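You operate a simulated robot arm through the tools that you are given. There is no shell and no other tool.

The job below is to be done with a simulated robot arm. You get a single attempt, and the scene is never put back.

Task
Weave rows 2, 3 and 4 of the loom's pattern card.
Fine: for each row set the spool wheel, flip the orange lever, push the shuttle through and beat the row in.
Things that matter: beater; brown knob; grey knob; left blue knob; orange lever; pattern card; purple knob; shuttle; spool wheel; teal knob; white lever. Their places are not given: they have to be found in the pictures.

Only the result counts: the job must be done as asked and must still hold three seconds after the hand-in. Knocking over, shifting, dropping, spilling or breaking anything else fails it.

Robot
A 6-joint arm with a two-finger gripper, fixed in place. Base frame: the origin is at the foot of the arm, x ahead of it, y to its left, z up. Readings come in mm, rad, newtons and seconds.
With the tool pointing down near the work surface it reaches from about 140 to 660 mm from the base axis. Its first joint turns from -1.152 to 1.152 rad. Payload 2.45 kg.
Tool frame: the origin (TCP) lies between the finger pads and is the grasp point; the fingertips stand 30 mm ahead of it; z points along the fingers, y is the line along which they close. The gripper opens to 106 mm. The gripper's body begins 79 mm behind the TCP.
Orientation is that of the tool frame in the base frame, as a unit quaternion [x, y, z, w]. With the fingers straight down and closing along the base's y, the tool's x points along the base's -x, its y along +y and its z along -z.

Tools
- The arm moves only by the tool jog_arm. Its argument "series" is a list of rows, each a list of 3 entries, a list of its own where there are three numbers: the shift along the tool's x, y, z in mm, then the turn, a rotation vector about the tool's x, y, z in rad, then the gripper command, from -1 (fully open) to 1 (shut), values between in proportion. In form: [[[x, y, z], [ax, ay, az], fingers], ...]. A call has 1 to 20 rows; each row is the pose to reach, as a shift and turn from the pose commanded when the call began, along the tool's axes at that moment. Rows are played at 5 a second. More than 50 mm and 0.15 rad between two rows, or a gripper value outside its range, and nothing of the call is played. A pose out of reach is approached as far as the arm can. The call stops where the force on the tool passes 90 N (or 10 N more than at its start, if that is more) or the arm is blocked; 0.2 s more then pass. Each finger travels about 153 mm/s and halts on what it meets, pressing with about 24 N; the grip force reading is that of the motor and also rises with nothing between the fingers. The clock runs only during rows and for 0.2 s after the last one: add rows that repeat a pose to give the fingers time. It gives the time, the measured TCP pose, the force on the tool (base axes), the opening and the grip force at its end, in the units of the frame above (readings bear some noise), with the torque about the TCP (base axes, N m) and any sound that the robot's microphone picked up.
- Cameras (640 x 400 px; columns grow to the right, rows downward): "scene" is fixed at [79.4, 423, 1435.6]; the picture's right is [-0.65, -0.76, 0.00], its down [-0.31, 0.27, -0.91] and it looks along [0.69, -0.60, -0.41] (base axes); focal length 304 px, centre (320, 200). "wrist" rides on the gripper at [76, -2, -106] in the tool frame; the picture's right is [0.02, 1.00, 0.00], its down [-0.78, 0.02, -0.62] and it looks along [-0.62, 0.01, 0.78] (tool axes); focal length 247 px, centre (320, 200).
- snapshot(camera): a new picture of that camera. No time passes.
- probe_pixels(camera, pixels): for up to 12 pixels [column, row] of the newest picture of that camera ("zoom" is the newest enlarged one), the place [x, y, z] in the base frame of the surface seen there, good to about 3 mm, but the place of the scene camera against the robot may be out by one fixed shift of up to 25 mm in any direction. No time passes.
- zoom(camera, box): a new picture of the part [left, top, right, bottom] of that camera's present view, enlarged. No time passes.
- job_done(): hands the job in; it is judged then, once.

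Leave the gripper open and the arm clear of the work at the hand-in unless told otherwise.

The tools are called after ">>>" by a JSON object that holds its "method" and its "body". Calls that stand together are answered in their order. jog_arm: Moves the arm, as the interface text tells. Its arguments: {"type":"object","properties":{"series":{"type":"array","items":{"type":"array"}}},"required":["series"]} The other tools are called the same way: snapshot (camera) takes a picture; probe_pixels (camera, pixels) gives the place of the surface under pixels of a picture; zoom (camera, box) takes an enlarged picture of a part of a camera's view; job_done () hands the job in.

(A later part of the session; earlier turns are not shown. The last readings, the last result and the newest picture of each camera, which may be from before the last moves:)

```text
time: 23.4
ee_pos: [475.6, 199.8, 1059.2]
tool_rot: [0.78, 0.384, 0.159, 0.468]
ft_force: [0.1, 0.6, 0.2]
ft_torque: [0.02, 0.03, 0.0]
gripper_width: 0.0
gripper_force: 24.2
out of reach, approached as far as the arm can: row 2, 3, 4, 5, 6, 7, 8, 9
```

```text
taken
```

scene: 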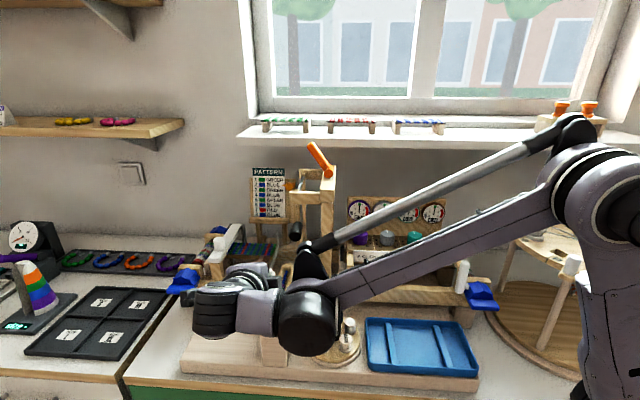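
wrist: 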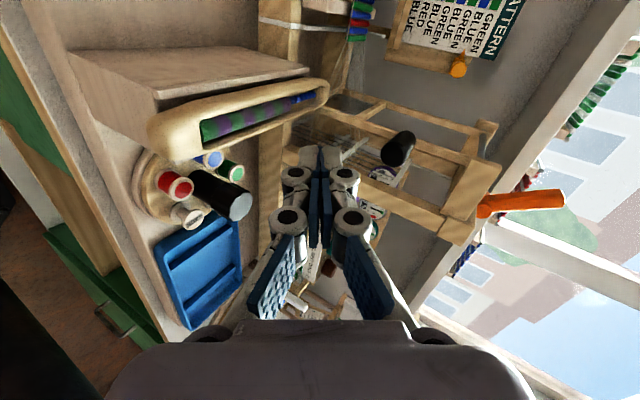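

The arm could not hold that position with this tilt (it stopped at about (476,200,1059), orientation nearly reached). The forearm looks low, so I check where its joints are before moving.

>>> {"method": "probe_pixels", "body": {"camera": "scene", "pixels": [[305, 325], [215, 310], [250, 310], [320, 255], [400, 275], [450, 250], [340, 290], [310, 345], [580, 130], [590, 190], [240, 275], [280, 320]]}}

>>> {"method": "zoom", "body": {"camera": "scene", "box": [170, 200, 400, 380]}}

```text
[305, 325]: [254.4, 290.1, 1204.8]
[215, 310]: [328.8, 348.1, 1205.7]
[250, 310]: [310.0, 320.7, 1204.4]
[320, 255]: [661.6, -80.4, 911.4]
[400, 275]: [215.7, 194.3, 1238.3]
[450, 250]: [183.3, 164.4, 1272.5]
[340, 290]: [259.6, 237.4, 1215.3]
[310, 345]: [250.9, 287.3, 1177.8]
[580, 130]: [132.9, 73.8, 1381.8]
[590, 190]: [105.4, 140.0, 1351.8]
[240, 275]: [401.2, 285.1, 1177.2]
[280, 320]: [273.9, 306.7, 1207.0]
```

```text
2.22 times, centred on (285, 290) of scene
```

zoom: 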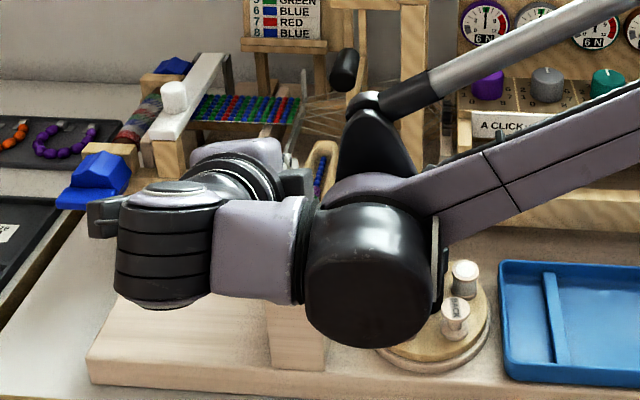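

The wrist joints are high (z≈1190), nothing is touched. I try now, with this orientation, to move 56 mm toward the front (−v) at the same height to see whether it can reach in front of the shuttle nose.

>>> {"method": "jog_arm", "body": {"series": [[[1.2, -9.5, -16], [0, 0, 0], 1], [[2.5, -19, -32], [0, 0, 0], 1], [[3.7, -28.4, -48.1], [0, 0, 0], 1], [[3.7, -28.4, -48.1], [0, 0, 0], 1]]}}

>>> {"method": "snapshot", "body": {"camera": "wrist"}}

>>> {"method": "snapshot", "body": {"camera": "scene"}}

```text
time: 24.4
ee_pos: [452.4, 225.1, 1059.8]
tool_rot: [0.773, 0.399, 0.152, 0.469]
ft_force: [-0.1, 0.2, -0.7]
ft_torque: [0.02, 0.0, 0.0]
gripper_width: 0.0
gripper_force: 23.9
out of reach, approached as far as the arm can: row 1, 2, 3, 4
```

```text
taken
```

wrist: 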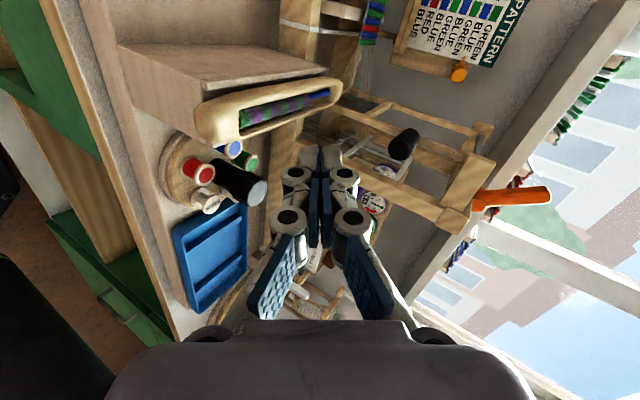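

```text
taken
```

scene: 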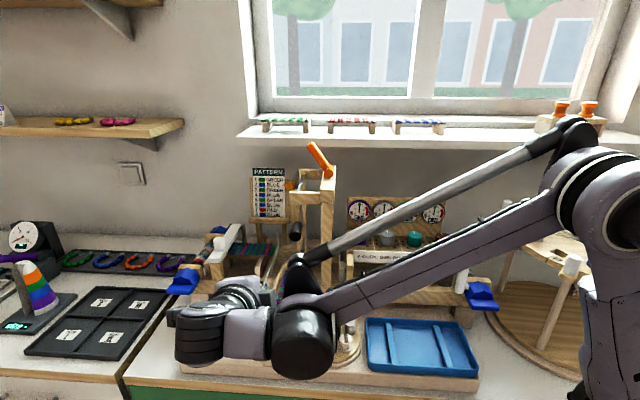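

It stops around v=161 with a 60° tilt, likely the base-joint limit. With a 45° tilt the wrist needs less room, so I reduce the tilt, level the roll, and place the fingertips about 15 mm ahead of the shuttle nose but still above it.

>>> {"method": "jog_arm", "body": {"series": [[[0, 0, 0], [0.082, 0.007, 0.055], 1], [[0, 0, 0], [0.164, 0.013, 0.109], 1], [[0, 0, 0], [0.246, 0.02, 0.164], 1], [[0.3, -20, -4], [0.246, 0.02, 0.164], 1], [[0.5, -39.2, -8.3], [0.246, 0.02, 0.164], 1], [[0.5, -39.2, -8.3], [0.246, 0.02, 0.164], 1]]}}

>>> {"method": "snapshot", "body": {"camera": "wrist"}}

>>> {"method": "snapshot", "body": {"camera": "scene"}}

```text
time: 25.8
ee_pos: [480.8, 179.3, 1033.0]
tool_rot: [0.849, 0.377, 0.141, 0.343]
ft_force: [0.9, -0.6, 0.9]
ft_torque: [-0.01, 0.0, -0.03]
gripper_width: 0.0
gripper_force: 23.9
out of reach, approached as far as the arm can: row 1, 2, 3, 4, 5, 6
```

```text
taken
```

wrist: 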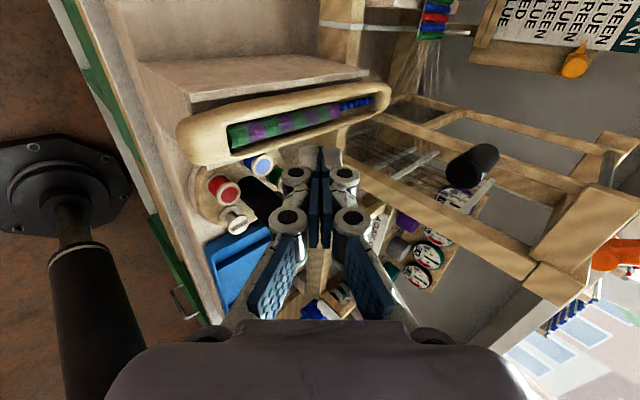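

```text
taken
```

scene: 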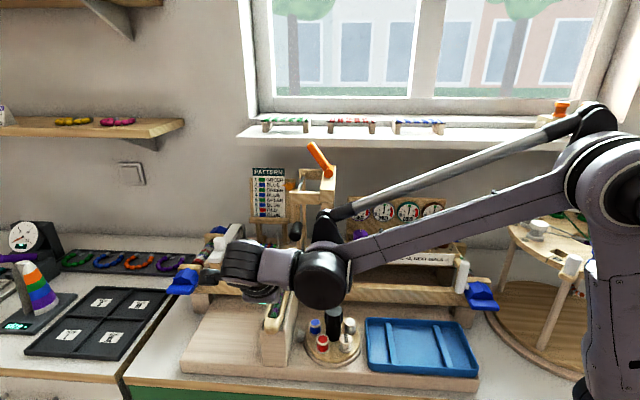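

That went the wrong way: the sideways tilt forces the arm into a folded limit there. I return to the tool-down pose in front of the shuttle (v≈123, z≈1100), which was reachable, and will push with the fingers pointing down first.

>>> {"method": "jog_arm", "body": {"series": [[[0, -10, -12], [0, 0, 0], 1], [[0, -14, -34], [0.135, 0, 0], 1], [[2, -15, -56], [0.27, 0, 0], 1], [[4, -16, -78], [0.405, 0, 0], 1], [[6, -16.6, -96], [0.54, 0, 0], 1], [[9.5, -16.6, -112.7], [0.675, 0, 0], 1], [[9.5, -16.6, -112.7], [0.81, 0, 0], 1], [[9.5, -16.6, -112.7], [0.81, 0, 0], 1]]}}

>>> {"method": "snapshot", "body": {"camera": "scene"}}

>>> {"method": "snapshot", "body": {"camera": "wrist"}}

```text
time: 27.6
ee_pos: [424.4, 246.7, 1101.1]
tool_rot: [0.916, 0.401, -0.019, -0.019]
ft_force: [0.4, 0.5, 0.1]
ft_torque: [0.03, 0.01, 0.02]
gripper_width: 0.3
gripper_force: 23.6
out of reach, approached as far as the arm can: row 1
```

```text
taken
```

scene: 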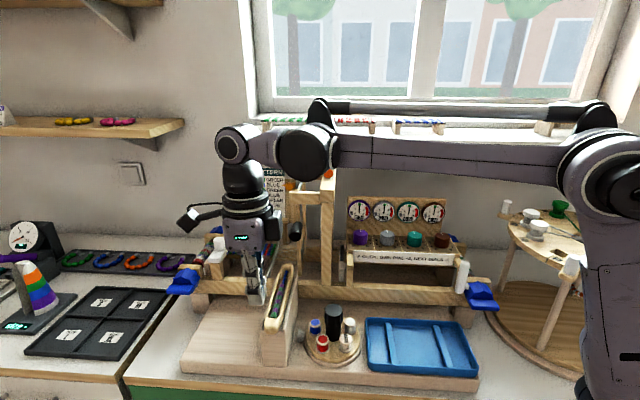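

```text
taken
```

wrist: 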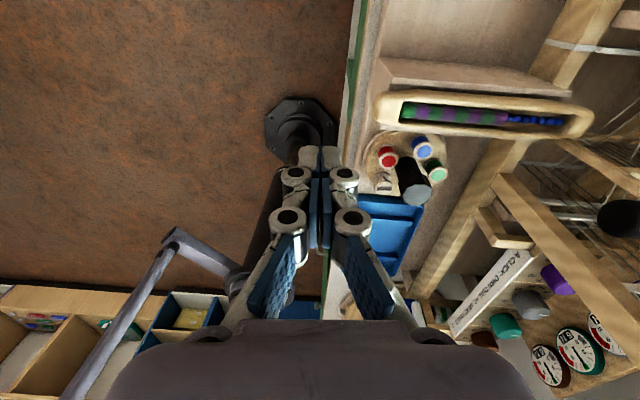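

Now the tool points down at u≈474, v≈126, z≈1101, camera on the loom's left. I straighten the small backward tilt and go down to z≈980 in front of the shuttle nose.

>>> {"method": "jog_arm", "body": {"series": [[[1, 2, 40], [-0.045, 0, 0], 1], [[1.6, 4, 80], [-0.045, 0, 0], 1], [[2.4, 6, 121], [-0.045, 0, 0], 1], [[2.4, 6, 121], [-0.045, 0, 0], 1]]}}

>>> {"method": "snapshot", "body": {"camera": "wrist"}}

>>> {"method": "zoom", "body": {"camera": "scene", "box": [190, 190, 370, 390]}}

```text
time: 28.6
ee_pos: [424.8, 247.1, 980.7]
tool_rot: [0.916, 0.401, -0.01, 0.002]
ft_force: [-0.5, -0.1, 0.3]
ft_torque: [0.02, 0.02, -0.01]
gripper_width: 0.0
gripper_force: 24.2
```

```text
taken
```

wrist: 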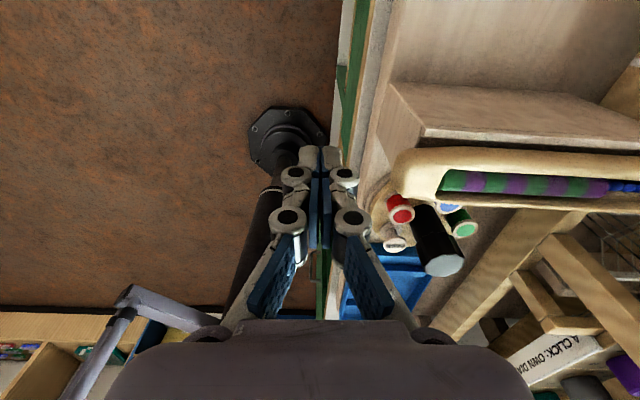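

```text
2.00 times, centred on (280, 290) of scene
```

zoom: 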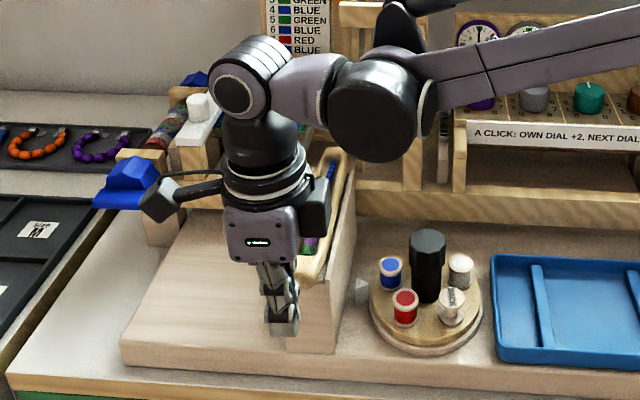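

The fingers stand in front of the nose at u≈475. I push forward (+v) in small steps: contact expected after about 37 mm, then about 100 mm of travel.

>>> {"method": "jog_arm", "body": {"series": [[[-0.8, 20, 0], [0, 0, 0], 1], [[-1.4, 35, 0], [0, 0, 0], 1], [[-2, 50, 0], [0, 0, 0], 1], [[-2.6, 65, 0], [0, 0, 0], 1], [[-3.2, 80, 0], [0, 0, 0], 1], [[-3.8, 95, 0], [0, 0, 0], 1], [[-4.4, 110, 0], [0, 0, 0], 1], [[-5, 125, 0], [0, 0, 0], 1], [[-5.5, 138, 0], [0, 0, 0], 1]]}}

>>> {"method": "snapshot", "body": {"camera": "wrist"}}

>>> {"method": "zoom", "body": {"camera": "scene", "box": [190, 190, 370, 390]}}

```text
time: 30.6
ee_pos: [522.6, 149.7, 978.2]
tool_rot: [0.916, 0.402, -0.008, 0.002]
ft_force: [-1.6, 1.7, 0.5]
ft_torque: [0.04, 0.02, 0.0]
gripper_width: 0.0
gripper_force: 24.2
```

```text
taken
```

wrist: 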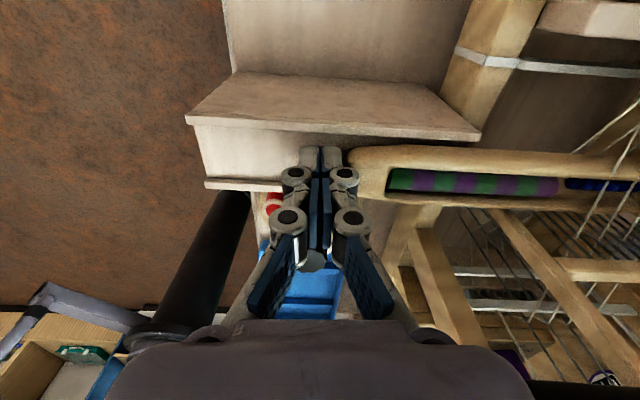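

```text
2.00 times, centred on (280, 290) of scene
```

zoom: 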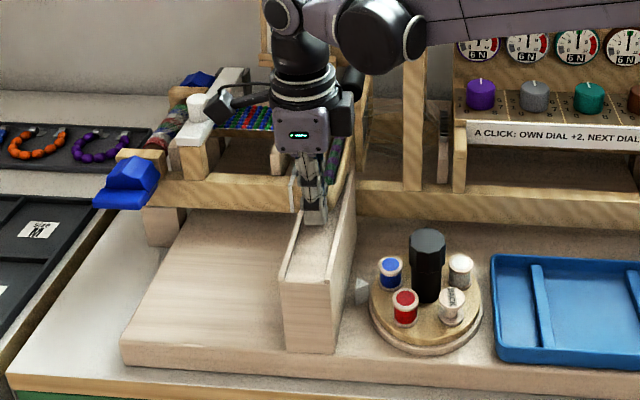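

The shuttle slides freely (about 2 N); its near end is now at v≈274. Before the handle gets in the way I back off slightly and tilt the fingers forward 45° about the tip.

>>> {"method": "jog_arm", "body": {"series": [[[0, -8, 0], [-0.131, 0, 0], 1], [[0, -14, 0], [-0.262, 0, 0], 1], [[0, -18, 0], [-0.393, 0, 0], 1], [[0, -22, 0], [-0.524, 0, 0], 1], [[0, -26, 0], [-0.655, 0, 0], 1], [[0, -29, 0], [-0.785, 0, 0], 1], [[0, -29, 0], [-0.785, 0, 0], 1]]}}

>>> {"method": "snapshot", "body": {"camera": "wrist"}}

>>> {"method": "zoom", "body": {"camera": "scene", "box": [190, 190, 370, 390]}}

```text
time: 32.2
ee_pos: [501.9, 170.0, 978.9]
tool_rot: [0.845, 0.374, 0.146, 0.353]
ft_force: [-0.9, 2.2, 1.0]
ft_torque: [0.01, -0.04, 0.0]
gripper_width: 0.0
gripper_force: 24.4
```

```text
taken
```

wrist: 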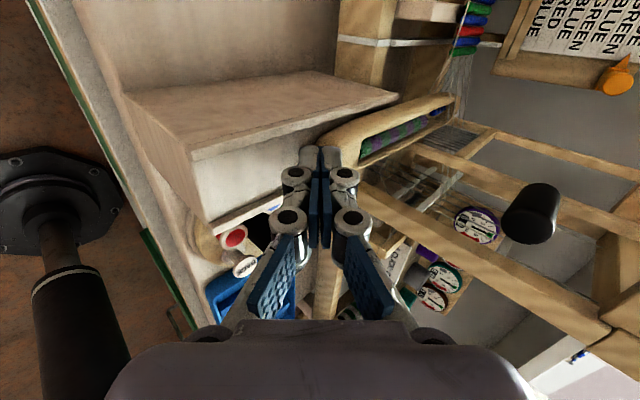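

```text
2.00 times, centred on (280, 290) of scene
```

zoom: 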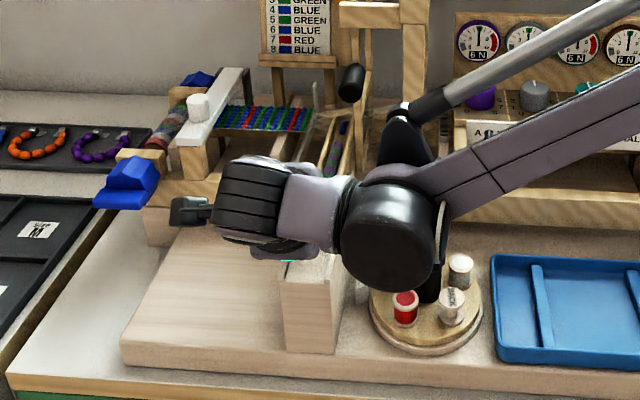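

Tilted 45° cleanly with the tip at v≈256. I push on by 75 mm along +v in this orientation.

>>> {"method": "jog_arm", "body": {"series": [[[-0.6, 10.6, 10.6], [0, 0, 0], 1], [[-1.2, 21.2, 21.2], [0, 0, 0], 1], [[-1.8, 31.8, 31.8], [0, 0, 0], 1], [[-2.4, 42.4, 42.4], [0, 0, 0], 1], [[-3, 53, 53], [0, 0, 0], 1], [[-3, 53, 53], [0, 0, 0], 1]]}}

>>> {"method": "snapshot", "body": {"camera": "wrist"}}

>>> {"method": "zoom", "body": {"camera": "scene", "box": [220, 190, 370, 340]}}

```text
time: 33.0
ee_pos: [521.9, 149.2, 977.7]
tool_rot: [0.847, 0.381, 0.14, 0.344]
ft_force: [-28.8, 15.1, 13.3]
ft_torque: [-0.17, 0.2, -0.57]
gripper_width: 0.0
gripper_force: 24.2
stopped in row 4: the force on the tool passed its limit at 104 N (the readings are from after the stop); the commanded pose is now the measured one
```

```text
taken
```

wrist: 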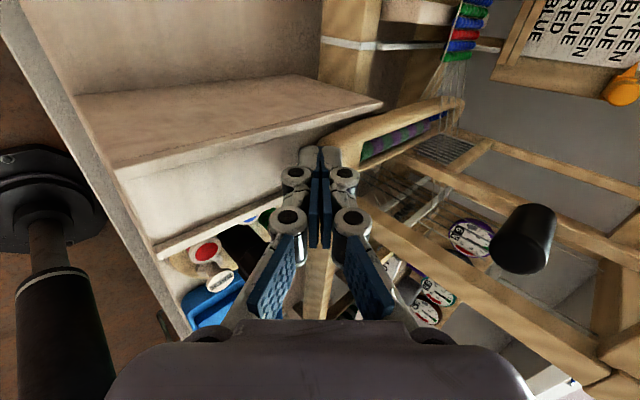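

```text
2.67 times, centred on (295, 265) of scene
```

zoom: 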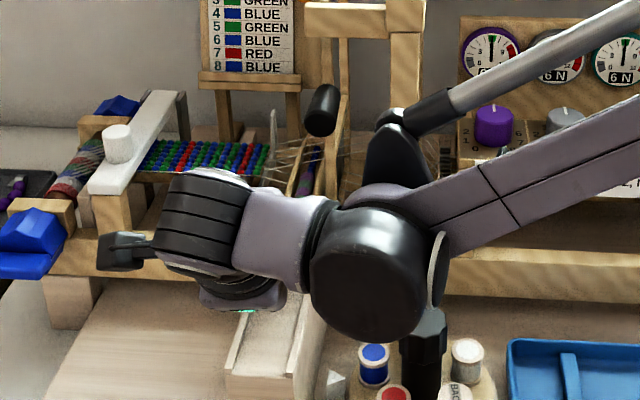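

It stopped at 104 N, with the tip at v≈285 – the shuttle seems to have met an end stop. I look closely at the shuttle's far end and the shed.

>>> {"method": "zoom", "body": {"camera": "wrist", "box": [300, 20, 520, 240]}}

>>> {"method": "zoom", "body": {"camera": "scene", "box": [265, 210, 345, 290]}}

>>> {"method": "probe_pixels", "body": {"camera": "wrist", "pixels": [[340, 150], [457, 102], [400, 120], [430, 125], [325, 158], [340, 180], [500, 50]]}}

```text
1.82 times, centred on (410, 130) of wrist
```

zoom: 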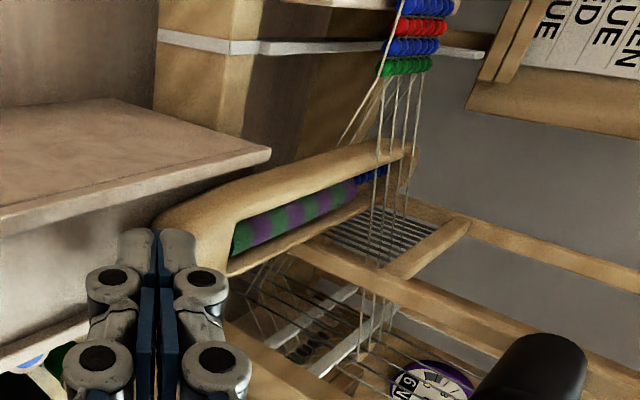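

```text
5.00 times, centred on (305, 250) of scene
```

zoom: 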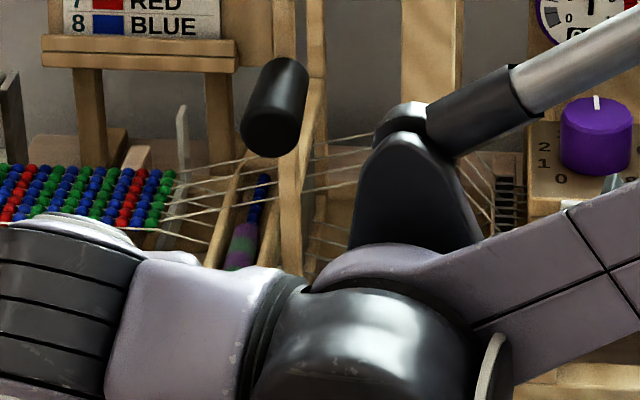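

```text
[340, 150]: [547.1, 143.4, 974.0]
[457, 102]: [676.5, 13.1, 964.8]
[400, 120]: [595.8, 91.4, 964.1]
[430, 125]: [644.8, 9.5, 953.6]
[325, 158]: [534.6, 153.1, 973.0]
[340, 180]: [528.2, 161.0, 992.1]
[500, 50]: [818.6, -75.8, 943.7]
```

The shuttle's far tip is at v≈470, just past the warp's far edge. I back off 35 mm to see what the shuttle does.

>>> {"method": "jog_arm", "body": {"series": [[[0.6, -12, -12], [0, 0, 0], 1], [[1.2, -25, -25], [0, 0, 0], 1], [[1.2, -25, -25], [0, 0, 0], 1]]}}

>>> {"method": "snapshot", "body": {"camera": "wrist"}}

>>> {"method": "zoom", "body": {"camera": "scene", "box": [220, 150, 370, 340]}}

```text
time: 33.8
ee_pos: [500.4, 172.7, 979.1]
tool_rot: [0.846, 0.38, 0.142, 0.346]
ft_force: [-1.2, -0.4, -0.9]
ft_torque: [-0.01, -0.02, -0.02]
gripper_width: 0.1
gripper_force: 24.4
```

```text
taken
```

wrist: 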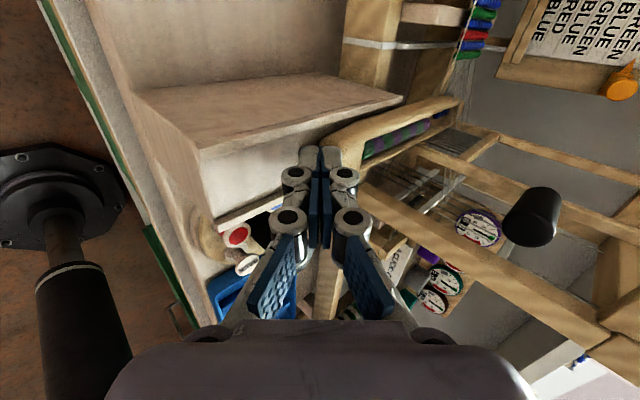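

```text
2.11 times, centred on (295, 245) of scene
```

zoom: 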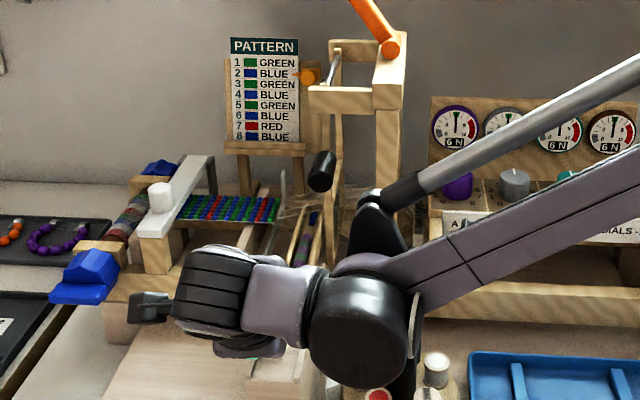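

I probe the shuttle's ends now to see whether it stayed.

>>> {"method": "zoom", "body": {"camera": "wrist", "box": [310, 70, 480, 200]}}

>>> {"method": "probe_pixels", "body": {"camera": "zoom", "pixels": [[80, 270], [120, 250], [545, 110], [555, 125], [560, 145], [250, 200], [60, 300], [200, 290], [430, 160], [300, 250], [600, 240], [520, 280]]}}

```text
3.08 times, centred on (395, 135) of wrist
```

zoom: 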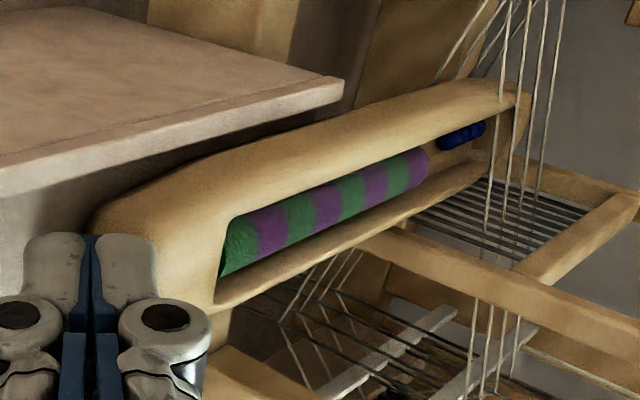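

```text
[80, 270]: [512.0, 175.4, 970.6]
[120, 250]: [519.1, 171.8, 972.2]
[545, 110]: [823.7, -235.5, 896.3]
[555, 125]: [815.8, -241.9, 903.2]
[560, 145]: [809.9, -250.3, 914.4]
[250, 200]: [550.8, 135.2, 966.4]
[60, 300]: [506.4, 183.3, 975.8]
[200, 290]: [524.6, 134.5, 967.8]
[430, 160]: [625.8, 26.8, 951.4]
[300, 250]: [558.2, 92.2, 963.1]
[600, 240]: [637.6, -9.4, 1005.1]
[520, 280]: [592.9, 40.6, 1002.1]
```

>>> {"method": "probe_pixels", "body": {"camera": "zoom", "pixels": [[500, 88], [480, 95], [510, 100], [515, 115], [460, 100], [150, 215], [120, 215], [400, 110], [340, 130], [490, 160], [450, 180], [100, 225]]}}

```text
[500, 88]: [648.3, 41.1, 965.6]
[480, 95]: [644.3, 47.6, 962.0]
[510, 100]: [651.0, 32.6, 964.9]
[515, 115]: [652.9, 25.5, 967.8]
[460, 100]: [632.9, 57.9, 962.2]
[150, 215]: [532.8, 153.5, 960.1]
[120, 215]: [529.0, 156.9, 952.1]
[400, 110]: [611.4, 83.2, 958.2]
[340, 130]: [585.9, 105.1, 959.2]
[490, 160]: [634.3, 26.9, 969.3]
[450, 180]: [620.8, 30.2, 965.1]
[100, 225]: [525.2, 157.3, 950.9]
```

The shuttle followed the finger back, so it is spring-returned and had reached its end stop (full push, about 117 mm). I now withdraw up and back, returning to a tool-down pose, and watch it go home.

>>> {"method": "jog_arm", "body": {"series": [[[1, -18, -18], [0, 0, 0], 1], [[1, -10, -44], [0, 0, 0], 1], [[1, 6, -68], [0.131, 0, 0], 1], [[1, 22, -86], [0.262, 0, 0], 1], [[0, 38, -102], [0.393, 0, 0], 1], [[0, 50, -108], [0.524, 0, 0], 1], [[-0.7, 62.8, -108.3], [0.655, 0, 0], 1], [[-0.7, 62.8, -108.3], [0.785, 0, 0], 1], [[-0.7, 62.8, -108.3], [0.785, 0, 0], 1]]}}

>>> {"method": "snapshot", "body": {"camera": "wrist"}}

>>> {"method": "snapshot", "body": {"camera": "scene"}}

```text
time: 35.8
ee_pos: [478.5, 193.2, 1101.1]
tool_rot: [0.914, 0.406, -0.015, -0.005]
ft_force: [-0.6, -0.1, 0.5]
ft_torque: [0.01, 0.01, -0.04]
gripper_width: 0.0
gripper_force: 24.2
out of reach, approached as far as the arm can: row 2
```

```text
taken
```

wrist: 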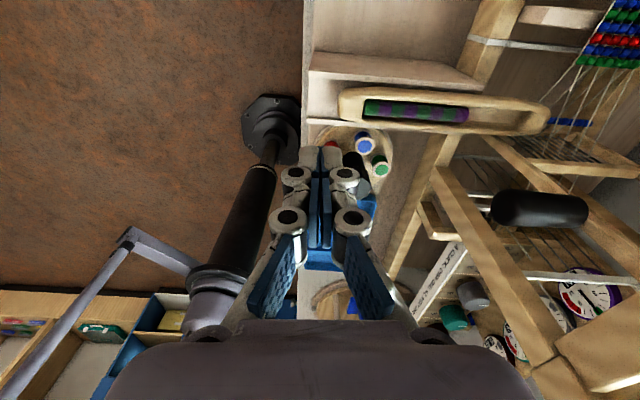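

```text
taken
```

scene: 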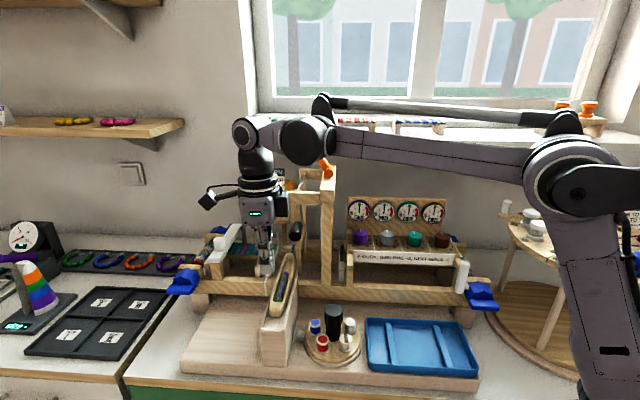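

A blue weft now lies in the shed (wrist pixel (565,122)) and the shuttle no longer carries the blue beads: the pass counted. I zoom to confirm.

>>> {"method": "zoom", "body": {"camera": "wrist", "box": [320, 20, 640, 240]}}

>>> {"method": "zoom", "body": {"camera": "scene", "box": [240, 150, 450, 330]}}

>>> {"method": "probe_pixels", "body": {"camera": "wrist", "pixels": [[342, 105], [548, 120], [565, 122], [495, 205], [585, 210], [540, 195], [540, 225], [540, 160], [455, 200], [500, 300]]}}

```text
1.82 times, centred on (480, 130) of wrist
```

zoom: 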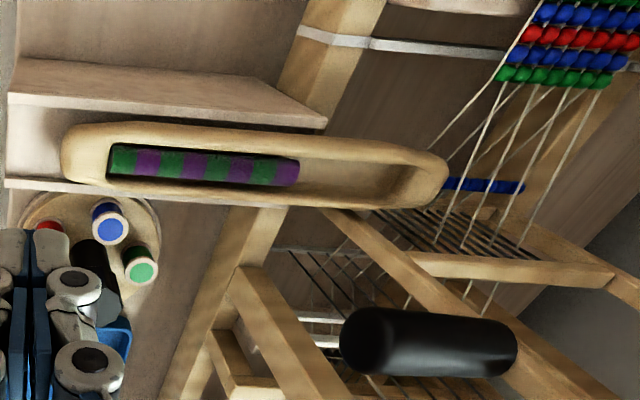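

```text
2.22 times, centred on (345, 240) of scene
```

zoom: 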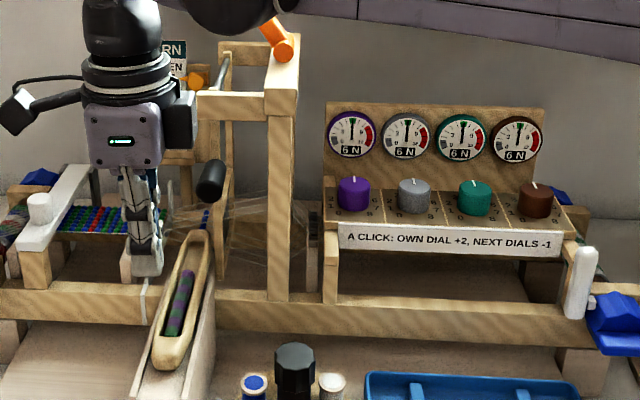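

```text
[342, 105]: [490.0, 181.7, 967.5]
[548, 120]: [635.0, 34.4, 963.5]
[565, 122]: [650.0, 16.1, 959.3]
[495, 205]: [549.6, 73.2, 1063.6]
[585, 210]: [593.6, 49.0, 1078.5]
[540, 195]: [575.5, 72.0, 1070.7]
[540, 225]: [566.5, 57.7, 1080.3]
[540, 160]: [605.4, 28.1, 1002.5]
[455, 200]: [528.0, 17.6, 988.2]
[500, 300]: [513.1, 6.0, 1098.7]
```

The blue weft lies across the warps. The shuttle's near end is at v≈218, still on its way home. I yaw the tool back −90° here (time passes) and open the fingers partly, to cage the beater handle next.

>>> {"method": "jog_arm", "body": {"series": [[[0, 0, 0], [0, 0, -0.14], 1], [[0, 0, 0], [0, 0, -0.28], 1], [[0, 0, 0], [0, 0, -0.42], 1], [[0, 0, 0], [0, 0, -0.56], 1], [[0, 0, 0], [0, 0, -0.7], 1], [[0, 0, 0], [0, 0, -0.84], 1], [[0, 0, 0], [0, 0, -0.98], 0.15], [[0, 0, 0], [0, 0, -1.12], 0.15], [[0, 0, 0], [0, 0, -1.26], 0.15], [[0, 0, 0], [0, 0, -1.4], 0.15], [[0, 0, 0], [0, 0, -1.54], 0.15], [[0, 0, 0], [0, 0, -1.61], 0.15], [[0, 0, 0], [0, 0, -1.61], 0.15]]}}

>>> {"method": "snapshot", "body": {"camera": "wrist"}}

>>> {"method": "snapshot", "body": {"camera": "scene"}}

```text
time: 38.6
ee_pos: [478.7, 193.1, 1100.0]
tool_rot: [0.339, 0.941, -0.008, -0.012]
ft_force: [-0.1, -0.8, -0.2]
ft_torque: [-0.02, 0.0, 0.02]
gripper_width: 45.2
gripper_force: 0.0
```

```text
taken
```

wrist: 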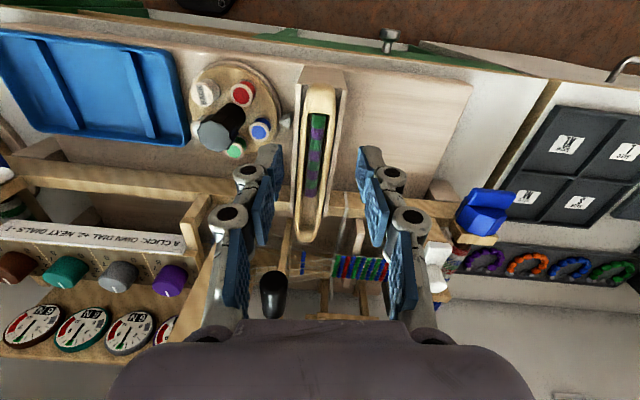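

```text
taken
```

scene: 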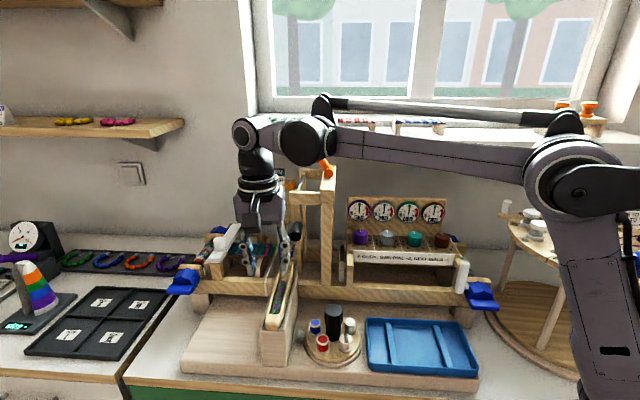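

The shuttle looks home again. I probe shuttle, handle, and look at the dials and the shed.

>>> {"method": "probe_pixels", "body": {"camera": "wrist", "pixels": [[319, 85], [305, 238], [272, 280], [262, 290], [285, 290], [272, 310], [273, 295], [303, 265], [345, 265], [388, 270], [215, 260], [290, 245]]}}

>>> {"method": "zoom", "body": {"camera": "scene", "box": [340, 185, 480, 275]}}

>>> {"method": "zoom", "body": {"camera": "wrist", "box": [230, 180, 420, 325]}}

```text
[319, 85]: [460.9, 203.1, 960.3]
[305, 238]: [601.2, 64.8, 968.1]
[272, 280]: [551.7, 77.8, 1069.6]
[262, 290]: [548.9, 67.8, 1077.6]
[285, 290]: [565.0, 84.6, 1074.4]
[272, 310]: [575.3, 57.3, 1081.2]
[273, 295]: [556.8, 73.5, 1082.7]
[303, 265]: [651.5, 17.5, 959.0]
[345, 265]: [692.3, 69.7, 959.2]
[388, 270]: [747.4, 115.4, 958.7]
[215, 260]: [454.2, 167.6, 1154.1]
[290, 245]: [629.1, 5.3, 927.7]
```

```text
4.44 times, centred on (410, 230) of scene
```

zoom: 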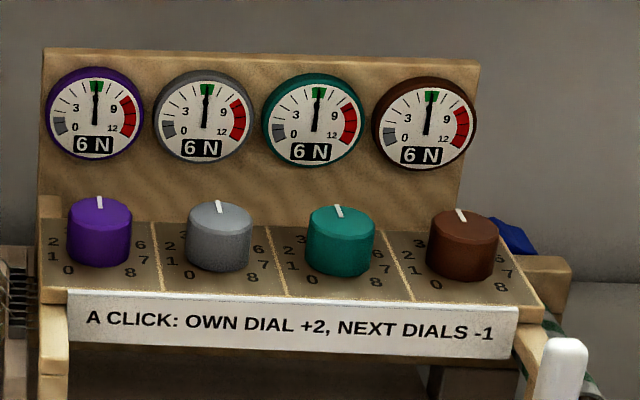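

```text
2.76 times, centred on (325, 252) of wrist
```

zoom: 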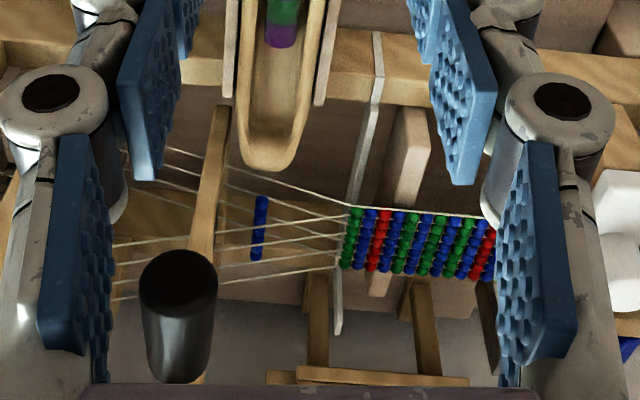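

Dials still all 6 N; the handle is centred at about u=446, z≈1068, front face v=335. I correct the yaw a little, tilt 40° forward, and come in front of the handle at u=446, v=295, z≈1090.

>>> {"method": "jog_arm", "body": {"series": [[[-15, -6, 2], [0.007, -0.14, 0.018], 0.15], [[-30, -12, 3], [0.013, -0.28, 0.036], 0.15], [[-45, -19, 5], [0.02, -0.42, 0.054], 0.15], [[-60, -25, 7], [0.026, -0.56, 0.072], 0.15], [[-75, -31, 8], [0.033, -0.7, 0.09], 0.15], [[-89.9, -37.6, 10], [0.033, -0.7, 0.09], 0.15], [[-89.9, -37.6, 10], [0.033, -0.7, 0.09], 0.15]]}}

>>> {"method": "snapshot", "body": {"camera": "wrist"}}

>>> {"method": "snapshot", "body": {"camera": "scene"}}

```text
time: 40.2
ee_pos: [523.3, 106.4, 1089.4]
tool_rot: [0.358, 0.871, -0.14, 0.305]
ft_force: [0.7, 0.0, -0.3]
ft_torque: [0.0, 0.0, 0.03]
gripper_width: 44.9
gripper_force: 0.1
```

```text
taken
```

wrist: 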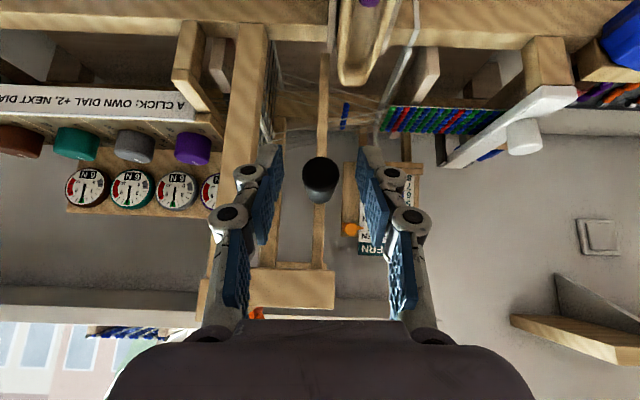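

```text
taken
```

scene: 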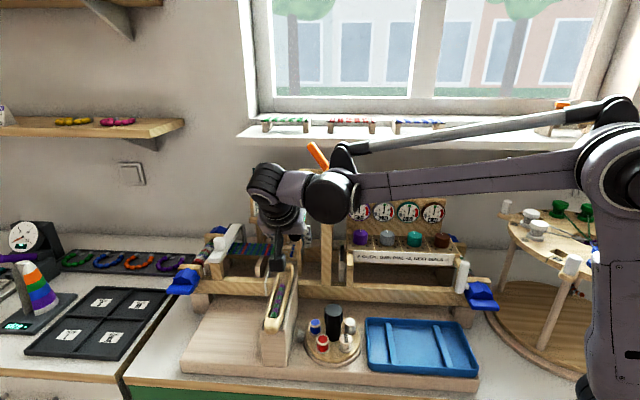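

The handle is centred between the half-open fingers. I move in along +v so the fingers straddle it (TCP v≈348, z≈1072).

>>> {"method": "jog_arm", "body": {"series": [[[-5, 0, 15], [0, 0, 0], 0.15], [[-17, 0, 31], [0, 0, 0], 0.15], [[-29.6, 0, 47.1], [0, 0, 0], 0.15], [[-29.6, 0, 47.1], [0, 0, 0], 0.15]]}}

>>> {"method": "snapshot", "body": {"camera": "wrist"}}

>>> {"method": "zoom", "body": {"camera": "scene", "box": [220, 150, 370, 330]}}

```text
time: 41.2
ee_pos: [560.1, 68.6, 1071.1]
tool_rot: [0.358, 0.872, -0.139, 0.305]
ft_force: [0.3, -0.4, 0.4]
ft_torque: [0.01, 0.0, -0.01]
gripper_width: 45.0
gripper_force: 0.0
```

```text
taken
```

wrist: 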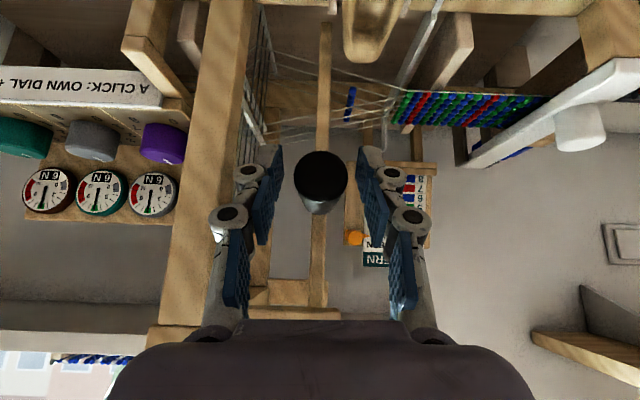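

```text
2.22 times, centred on (295, 240) of scene
```

zoom: 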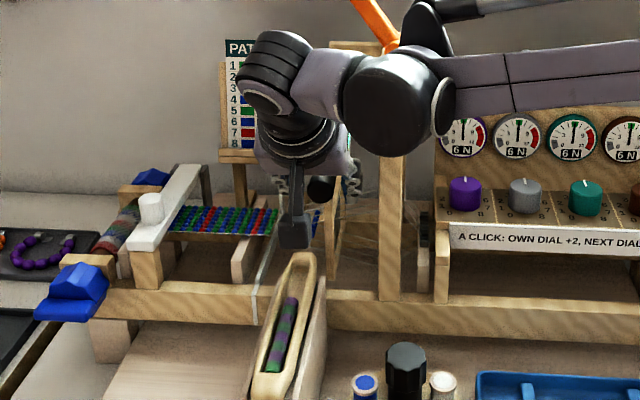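

The handle is between the fingers. Now I swing the beater left (+u) along its arc: about 9 mm of slack, then roughly 40 mm of travel.

>>> {"method": "jog_arm", "body": {"series": [[[0, 9, 0], [0, 0, 0], 0.15], [[-0.5, 18, -0.5], [0, 0, 0], 0.15], [[-1.3, 27, -1.5], [0, 0, 0], 0.15], [[-2.5, 36, -3], [0, 0, 0], 0.15], [[-4, 43, -5], [0, 0, 0], 0.15], [[-4.5, 48, -5.4], [0, 0, 0], 0.15], [[-4.5, 48, -5.4], [0, 0, 0], 0.15]]}}

>>> {"method": "snapshot", "body": {"camera": "wrist"}}

>>> {"method": "zoom", "body": {"camera": "scene", "box": [200, 140, 370, 330]}}

```text
time: 42.8
ee_pos: [592.4, 100.6, 1078.7]
tool_rot: [0.361, 0.87, -0.144, 0.303]
ft_force: [-17.5, -25.0, -5.8]
ft_torque: [-0.02, -0.06, 0.39]
gripper_width: 62.1
gripper_force: 13.0
```

```text
taken
```

wrist: 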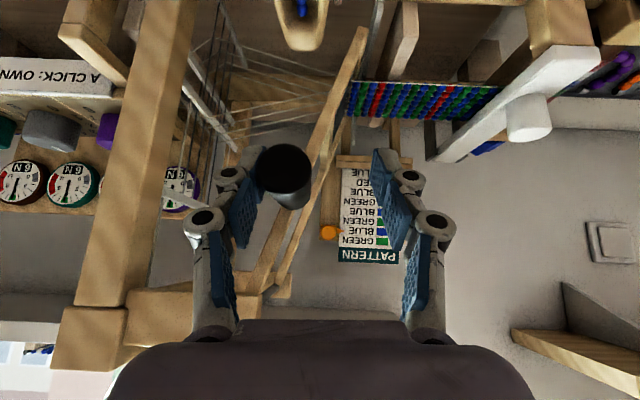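

```text
2.11 times, centred on (285, 235) of scene
```

zoom: 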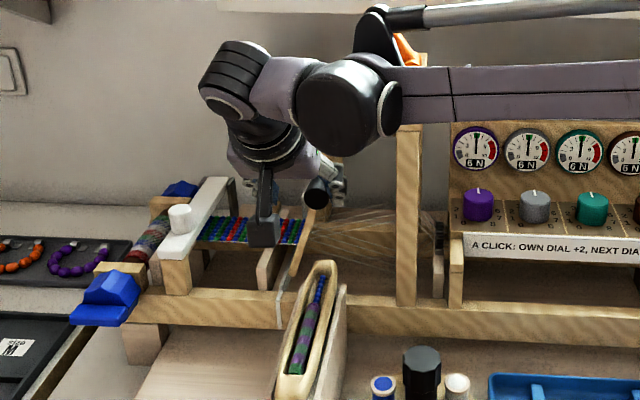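

The beater reached the fell (about 30 N) and the shuttle shows blue beads again, a good sign. I bring the handle back to its rest position.

>>> {"method": "jog_arm", "body": {"series": [[[0.5, -7, 0.5], [0, 0, 0], 0.15], [[2, -16, 2.4], [0, 0, 0], 0.15], [[3.2, -25, 4], [0, 0, 0], 0.15], [[4, -34, 5], [0, 0, 0], 0.15], [[4.5, -42, 5.4], [0, 0, 0], 0.15], [[4.5, -48, 5.4], [0, 0, 0], 0.15], [[4.5, -48, 5.4], [0, 0, 0], 0.15]]}}

>>> {"method": "snapshot", "body": {"camera": "wrist"}}

>>> {"method": "snapshot", "body": {"camera": "scene"}}

```text
time: 44.4
ee_pos: [560.6, 69.1, 1072.0]
tool_rot: [0.359, 0.871, -0.139, 0.304]
ft_force: [0.2, -0.9, 0.6]
ft_torque: [-0.01, -0.01, 0.01]
gripper_width: 45.0
gripper_force: 0.0
```

```text
taken
```

wrist: 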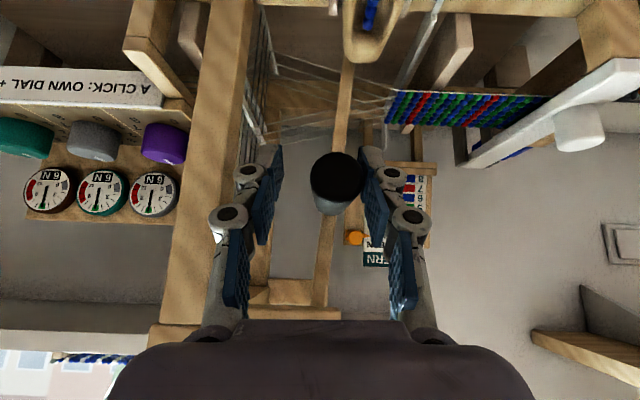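

```text
taken
```

scene: 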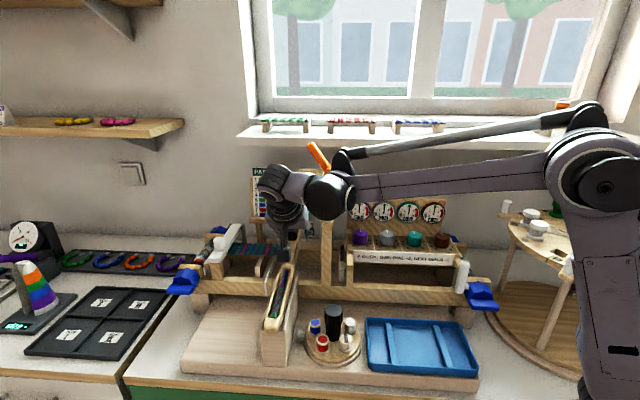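

The row seems beaten in; the handle sits about 8 mm left of its original rest, against the left finger. I move 12 mm further right to bring it to rest, then look.

>>> {"method": "jog_arm", "body": {"series": [[[0, -6, 0], [0, 0, 0], 0.15], [[0, -10, 0], [0, 0, 0], 0.15], [[0, -10, 0], [0, 0, 0], 0.15]]}}

>>> {"method": "snapshot", "body": {"camera": "wrist"}}

>>> {"method": "zoom", "body": {"camera": "wrist", "box": [240, 60, 460, 280]}}

```text
time: 45.2
ee_pos: [553.3, 62.5, 1071.8]
tool_rot: [0.358, 0.872, -0.139, 0.305]
ft_force: [1.2, 1.9, -0.2]
ft_torque: [-0.02, -0.02, -0.01]
gripper_width: 46.2
gripper_force: 1.1
```

```text
taken
```

wrist: 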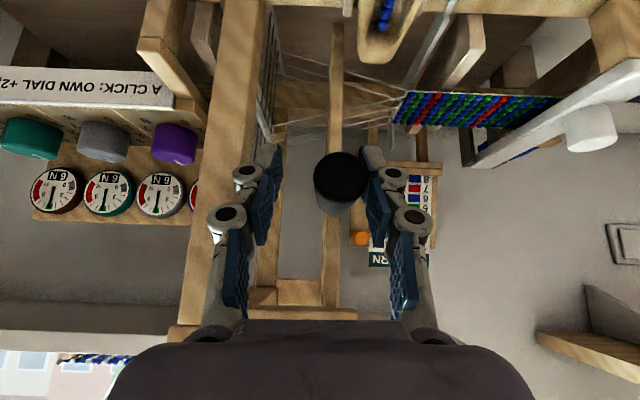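

```text
1.82 times, centred on (350, 170) of wrist
```

zoom: 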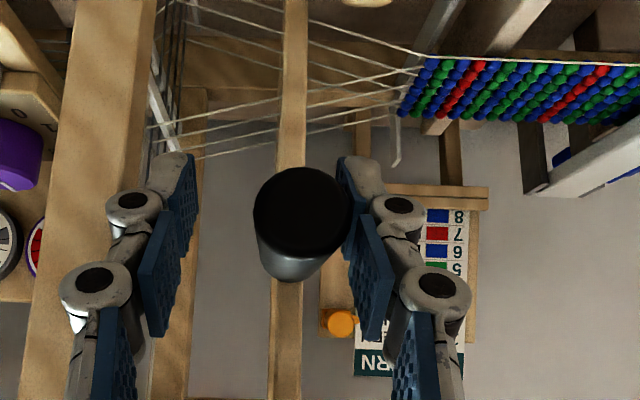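

The beater is at rest again (u≈445) and the cloth's newest column is blue. I withdraw the fingers to the front.

>>> {"method": "jog_arm", "body": {"series": [[[0, 8, 0], [0, 0, 0], 0.15], [[20, 8, -17], [0, 0, 0], 0.15], [[45.9, 8, -38.6], [0, 0, 0], 0.15], [[70, 8, -62], [0, 0, 0], 0.15], [[70, 8, -62], [0, 0, 0], 0.15]]}}

>>> {"method": "snapshot", "body": {"camera": "scene"}}

>>> {"method": "snapshot", "body": {"camera": "wrist"}}

>>> {"method": "zoom", "body": {"camera": "scene", "box": [240, 160, 300, 225]}}

>>> {"method": "zoom", "body": {"camera": "scene", "box": [340, 185, 480, 275]}}

```text
time: 46.4
ee_pos: [492.6, 135.0, 1072.3]
tool_rot: [0.358, 0.871, -0.139, 0.305]
ft_force: [0.2, 0.3, 0.0]
ft_torque: [0.0, -0.02, -0.02]
gripper_width: 45.0
gripper_force: 0.0
```

```text
taken
```

scene: 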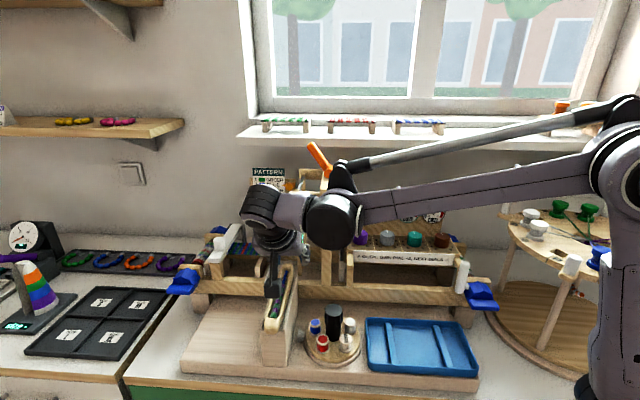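

```text
taken
```

wrist: 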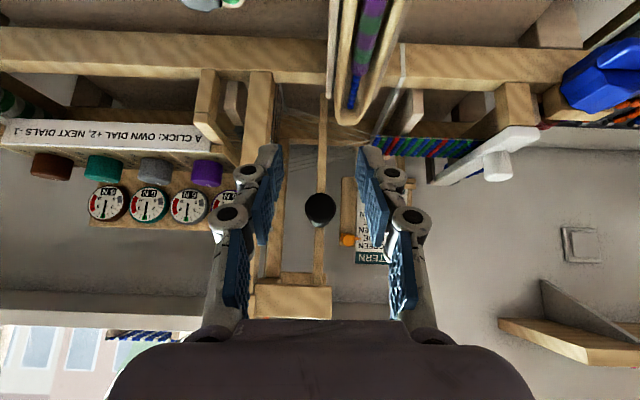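

```text
6.15 times, centred on (270, 192) of scene
```

zoom: 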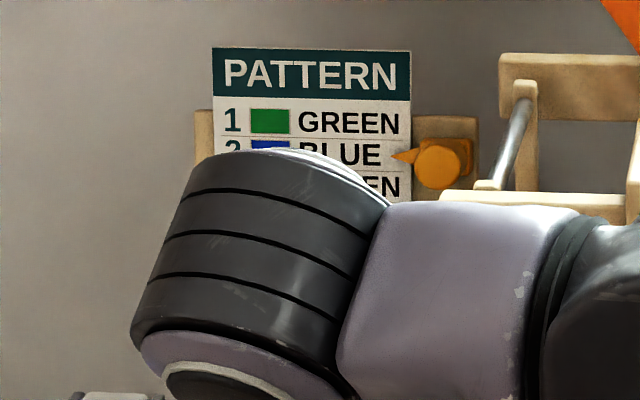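

```text
4.44 times, centred on (410, 230) of scene
```

zoom: 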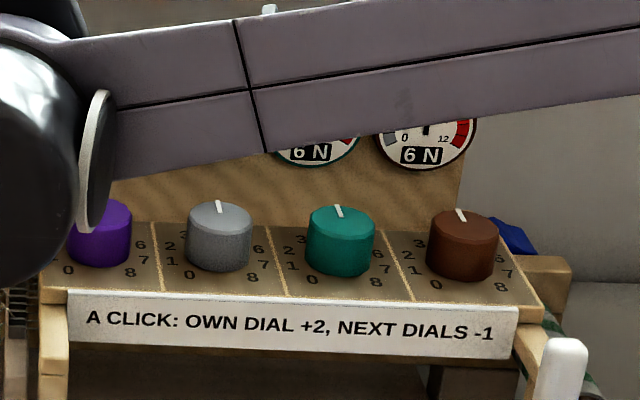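

The card's pointer still shows row 2 (it may move later or not at all). I check the cloth's columns and all dials from the wrist view.

>>> {"method": "zoom", "body": {"camera": "wrist", "box": [20, 120, 270, 240]}}

>>> {"method": "zoom", "body": {"camera": "wrist", "box": [340, 90, 500, 190]}}

>>> {"method": "zoom", "body": {"camera": "scene", "box": [200, 220, 300, 330]}}

```text
2.56 times, centred on (145, 180) of wrist
```

zoom: 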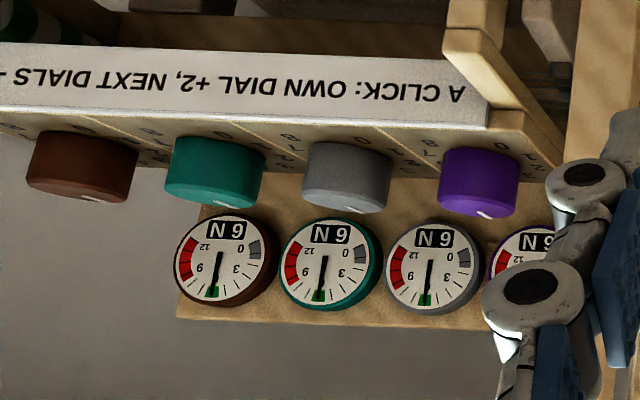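

```text
4.00 times, centred on (420, 140) of wrist
```

zoom: 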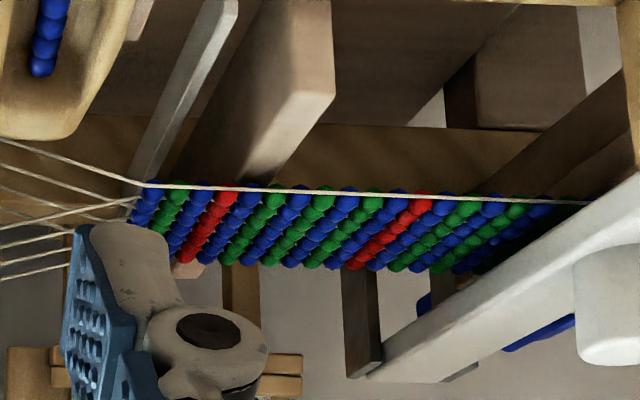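

```text
3.64 times, centred on (250, 275) of scene
```

zoom: 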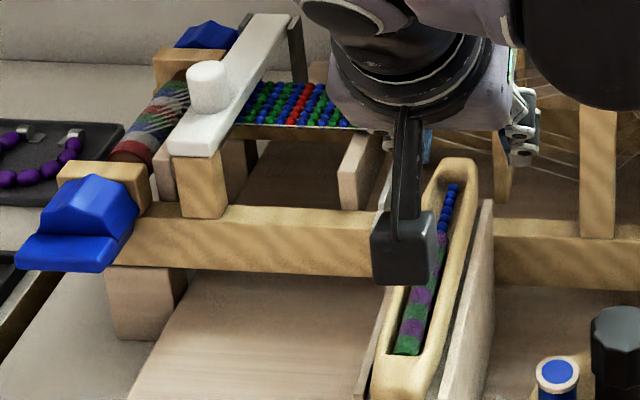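

Cloth columns from the fell read blue, green, blue, red… – row 2 is in, dials all still 6 N. For row 3 (GREEN) I go back above the wheel, tool down and open.

>>> {"method": "jog_arm", "body": {"series": [[[1, -16, 2], [0, 0.114, 0], 0.15], [[2, -32, 5], [0, 0.228, 0], 0.15], [[3, -48, 7], [0, 0.342, 0], 0.15], [[4, -64, 9], [0, 0.456, 0], -1], [[5, -80, 12], [0, 0.57, 0], -1], [[5.4, -93.2, 13.9], [0, 0.683, 0], -1], [[5.4, -93.2, 13.9], [0, 0.683, 0], -1]]}}

>>> {"method": "snapshot", "body": {"camera": "wrist"}}

>>> {"method": "snapshot", "body": {"camera": "scene"}}

>>> {"method": "zoom", "body": {"camera": "scene", "box": [190, 150, 320, 300]}}

```text
time: 48.0
ee_pos: [430.2, 65.1, 1064.0]
tool_rot: [0.385, 0.923, -0.011, -0.005]
ft_force: [-0.1, -0.3, -0.4]
ft_torque: [-0.01, -0.01, 0.03]
gripper_width: 106.1
gripper_force: 0.0
```

```text
taken
```

wrist: 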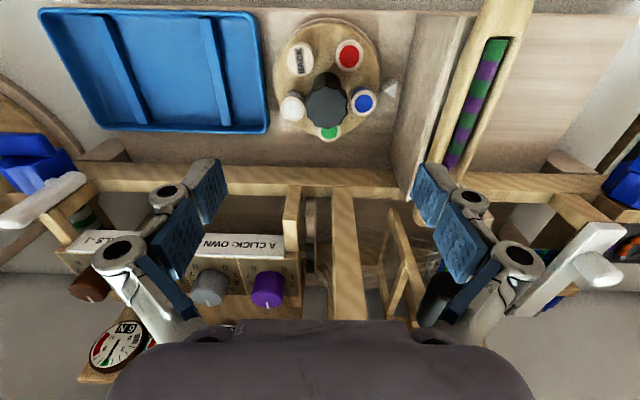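

```text
taken
```

scene: 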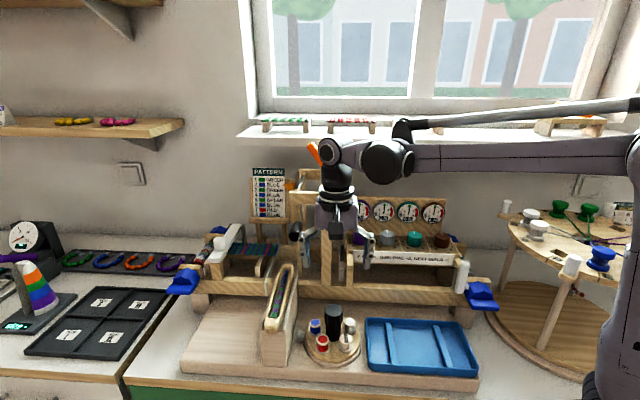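

```text
2.67 times, centred on (255, 225) of scene
```

zoom: 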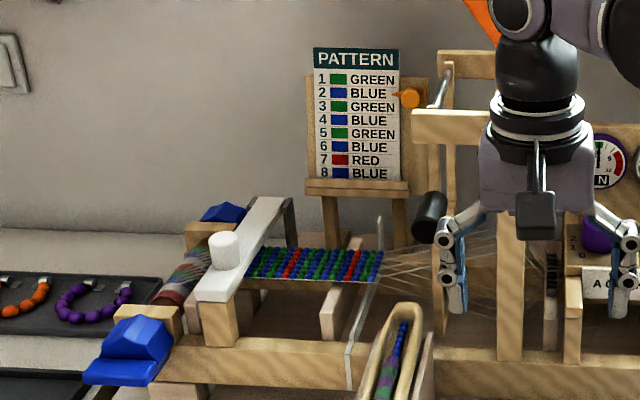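

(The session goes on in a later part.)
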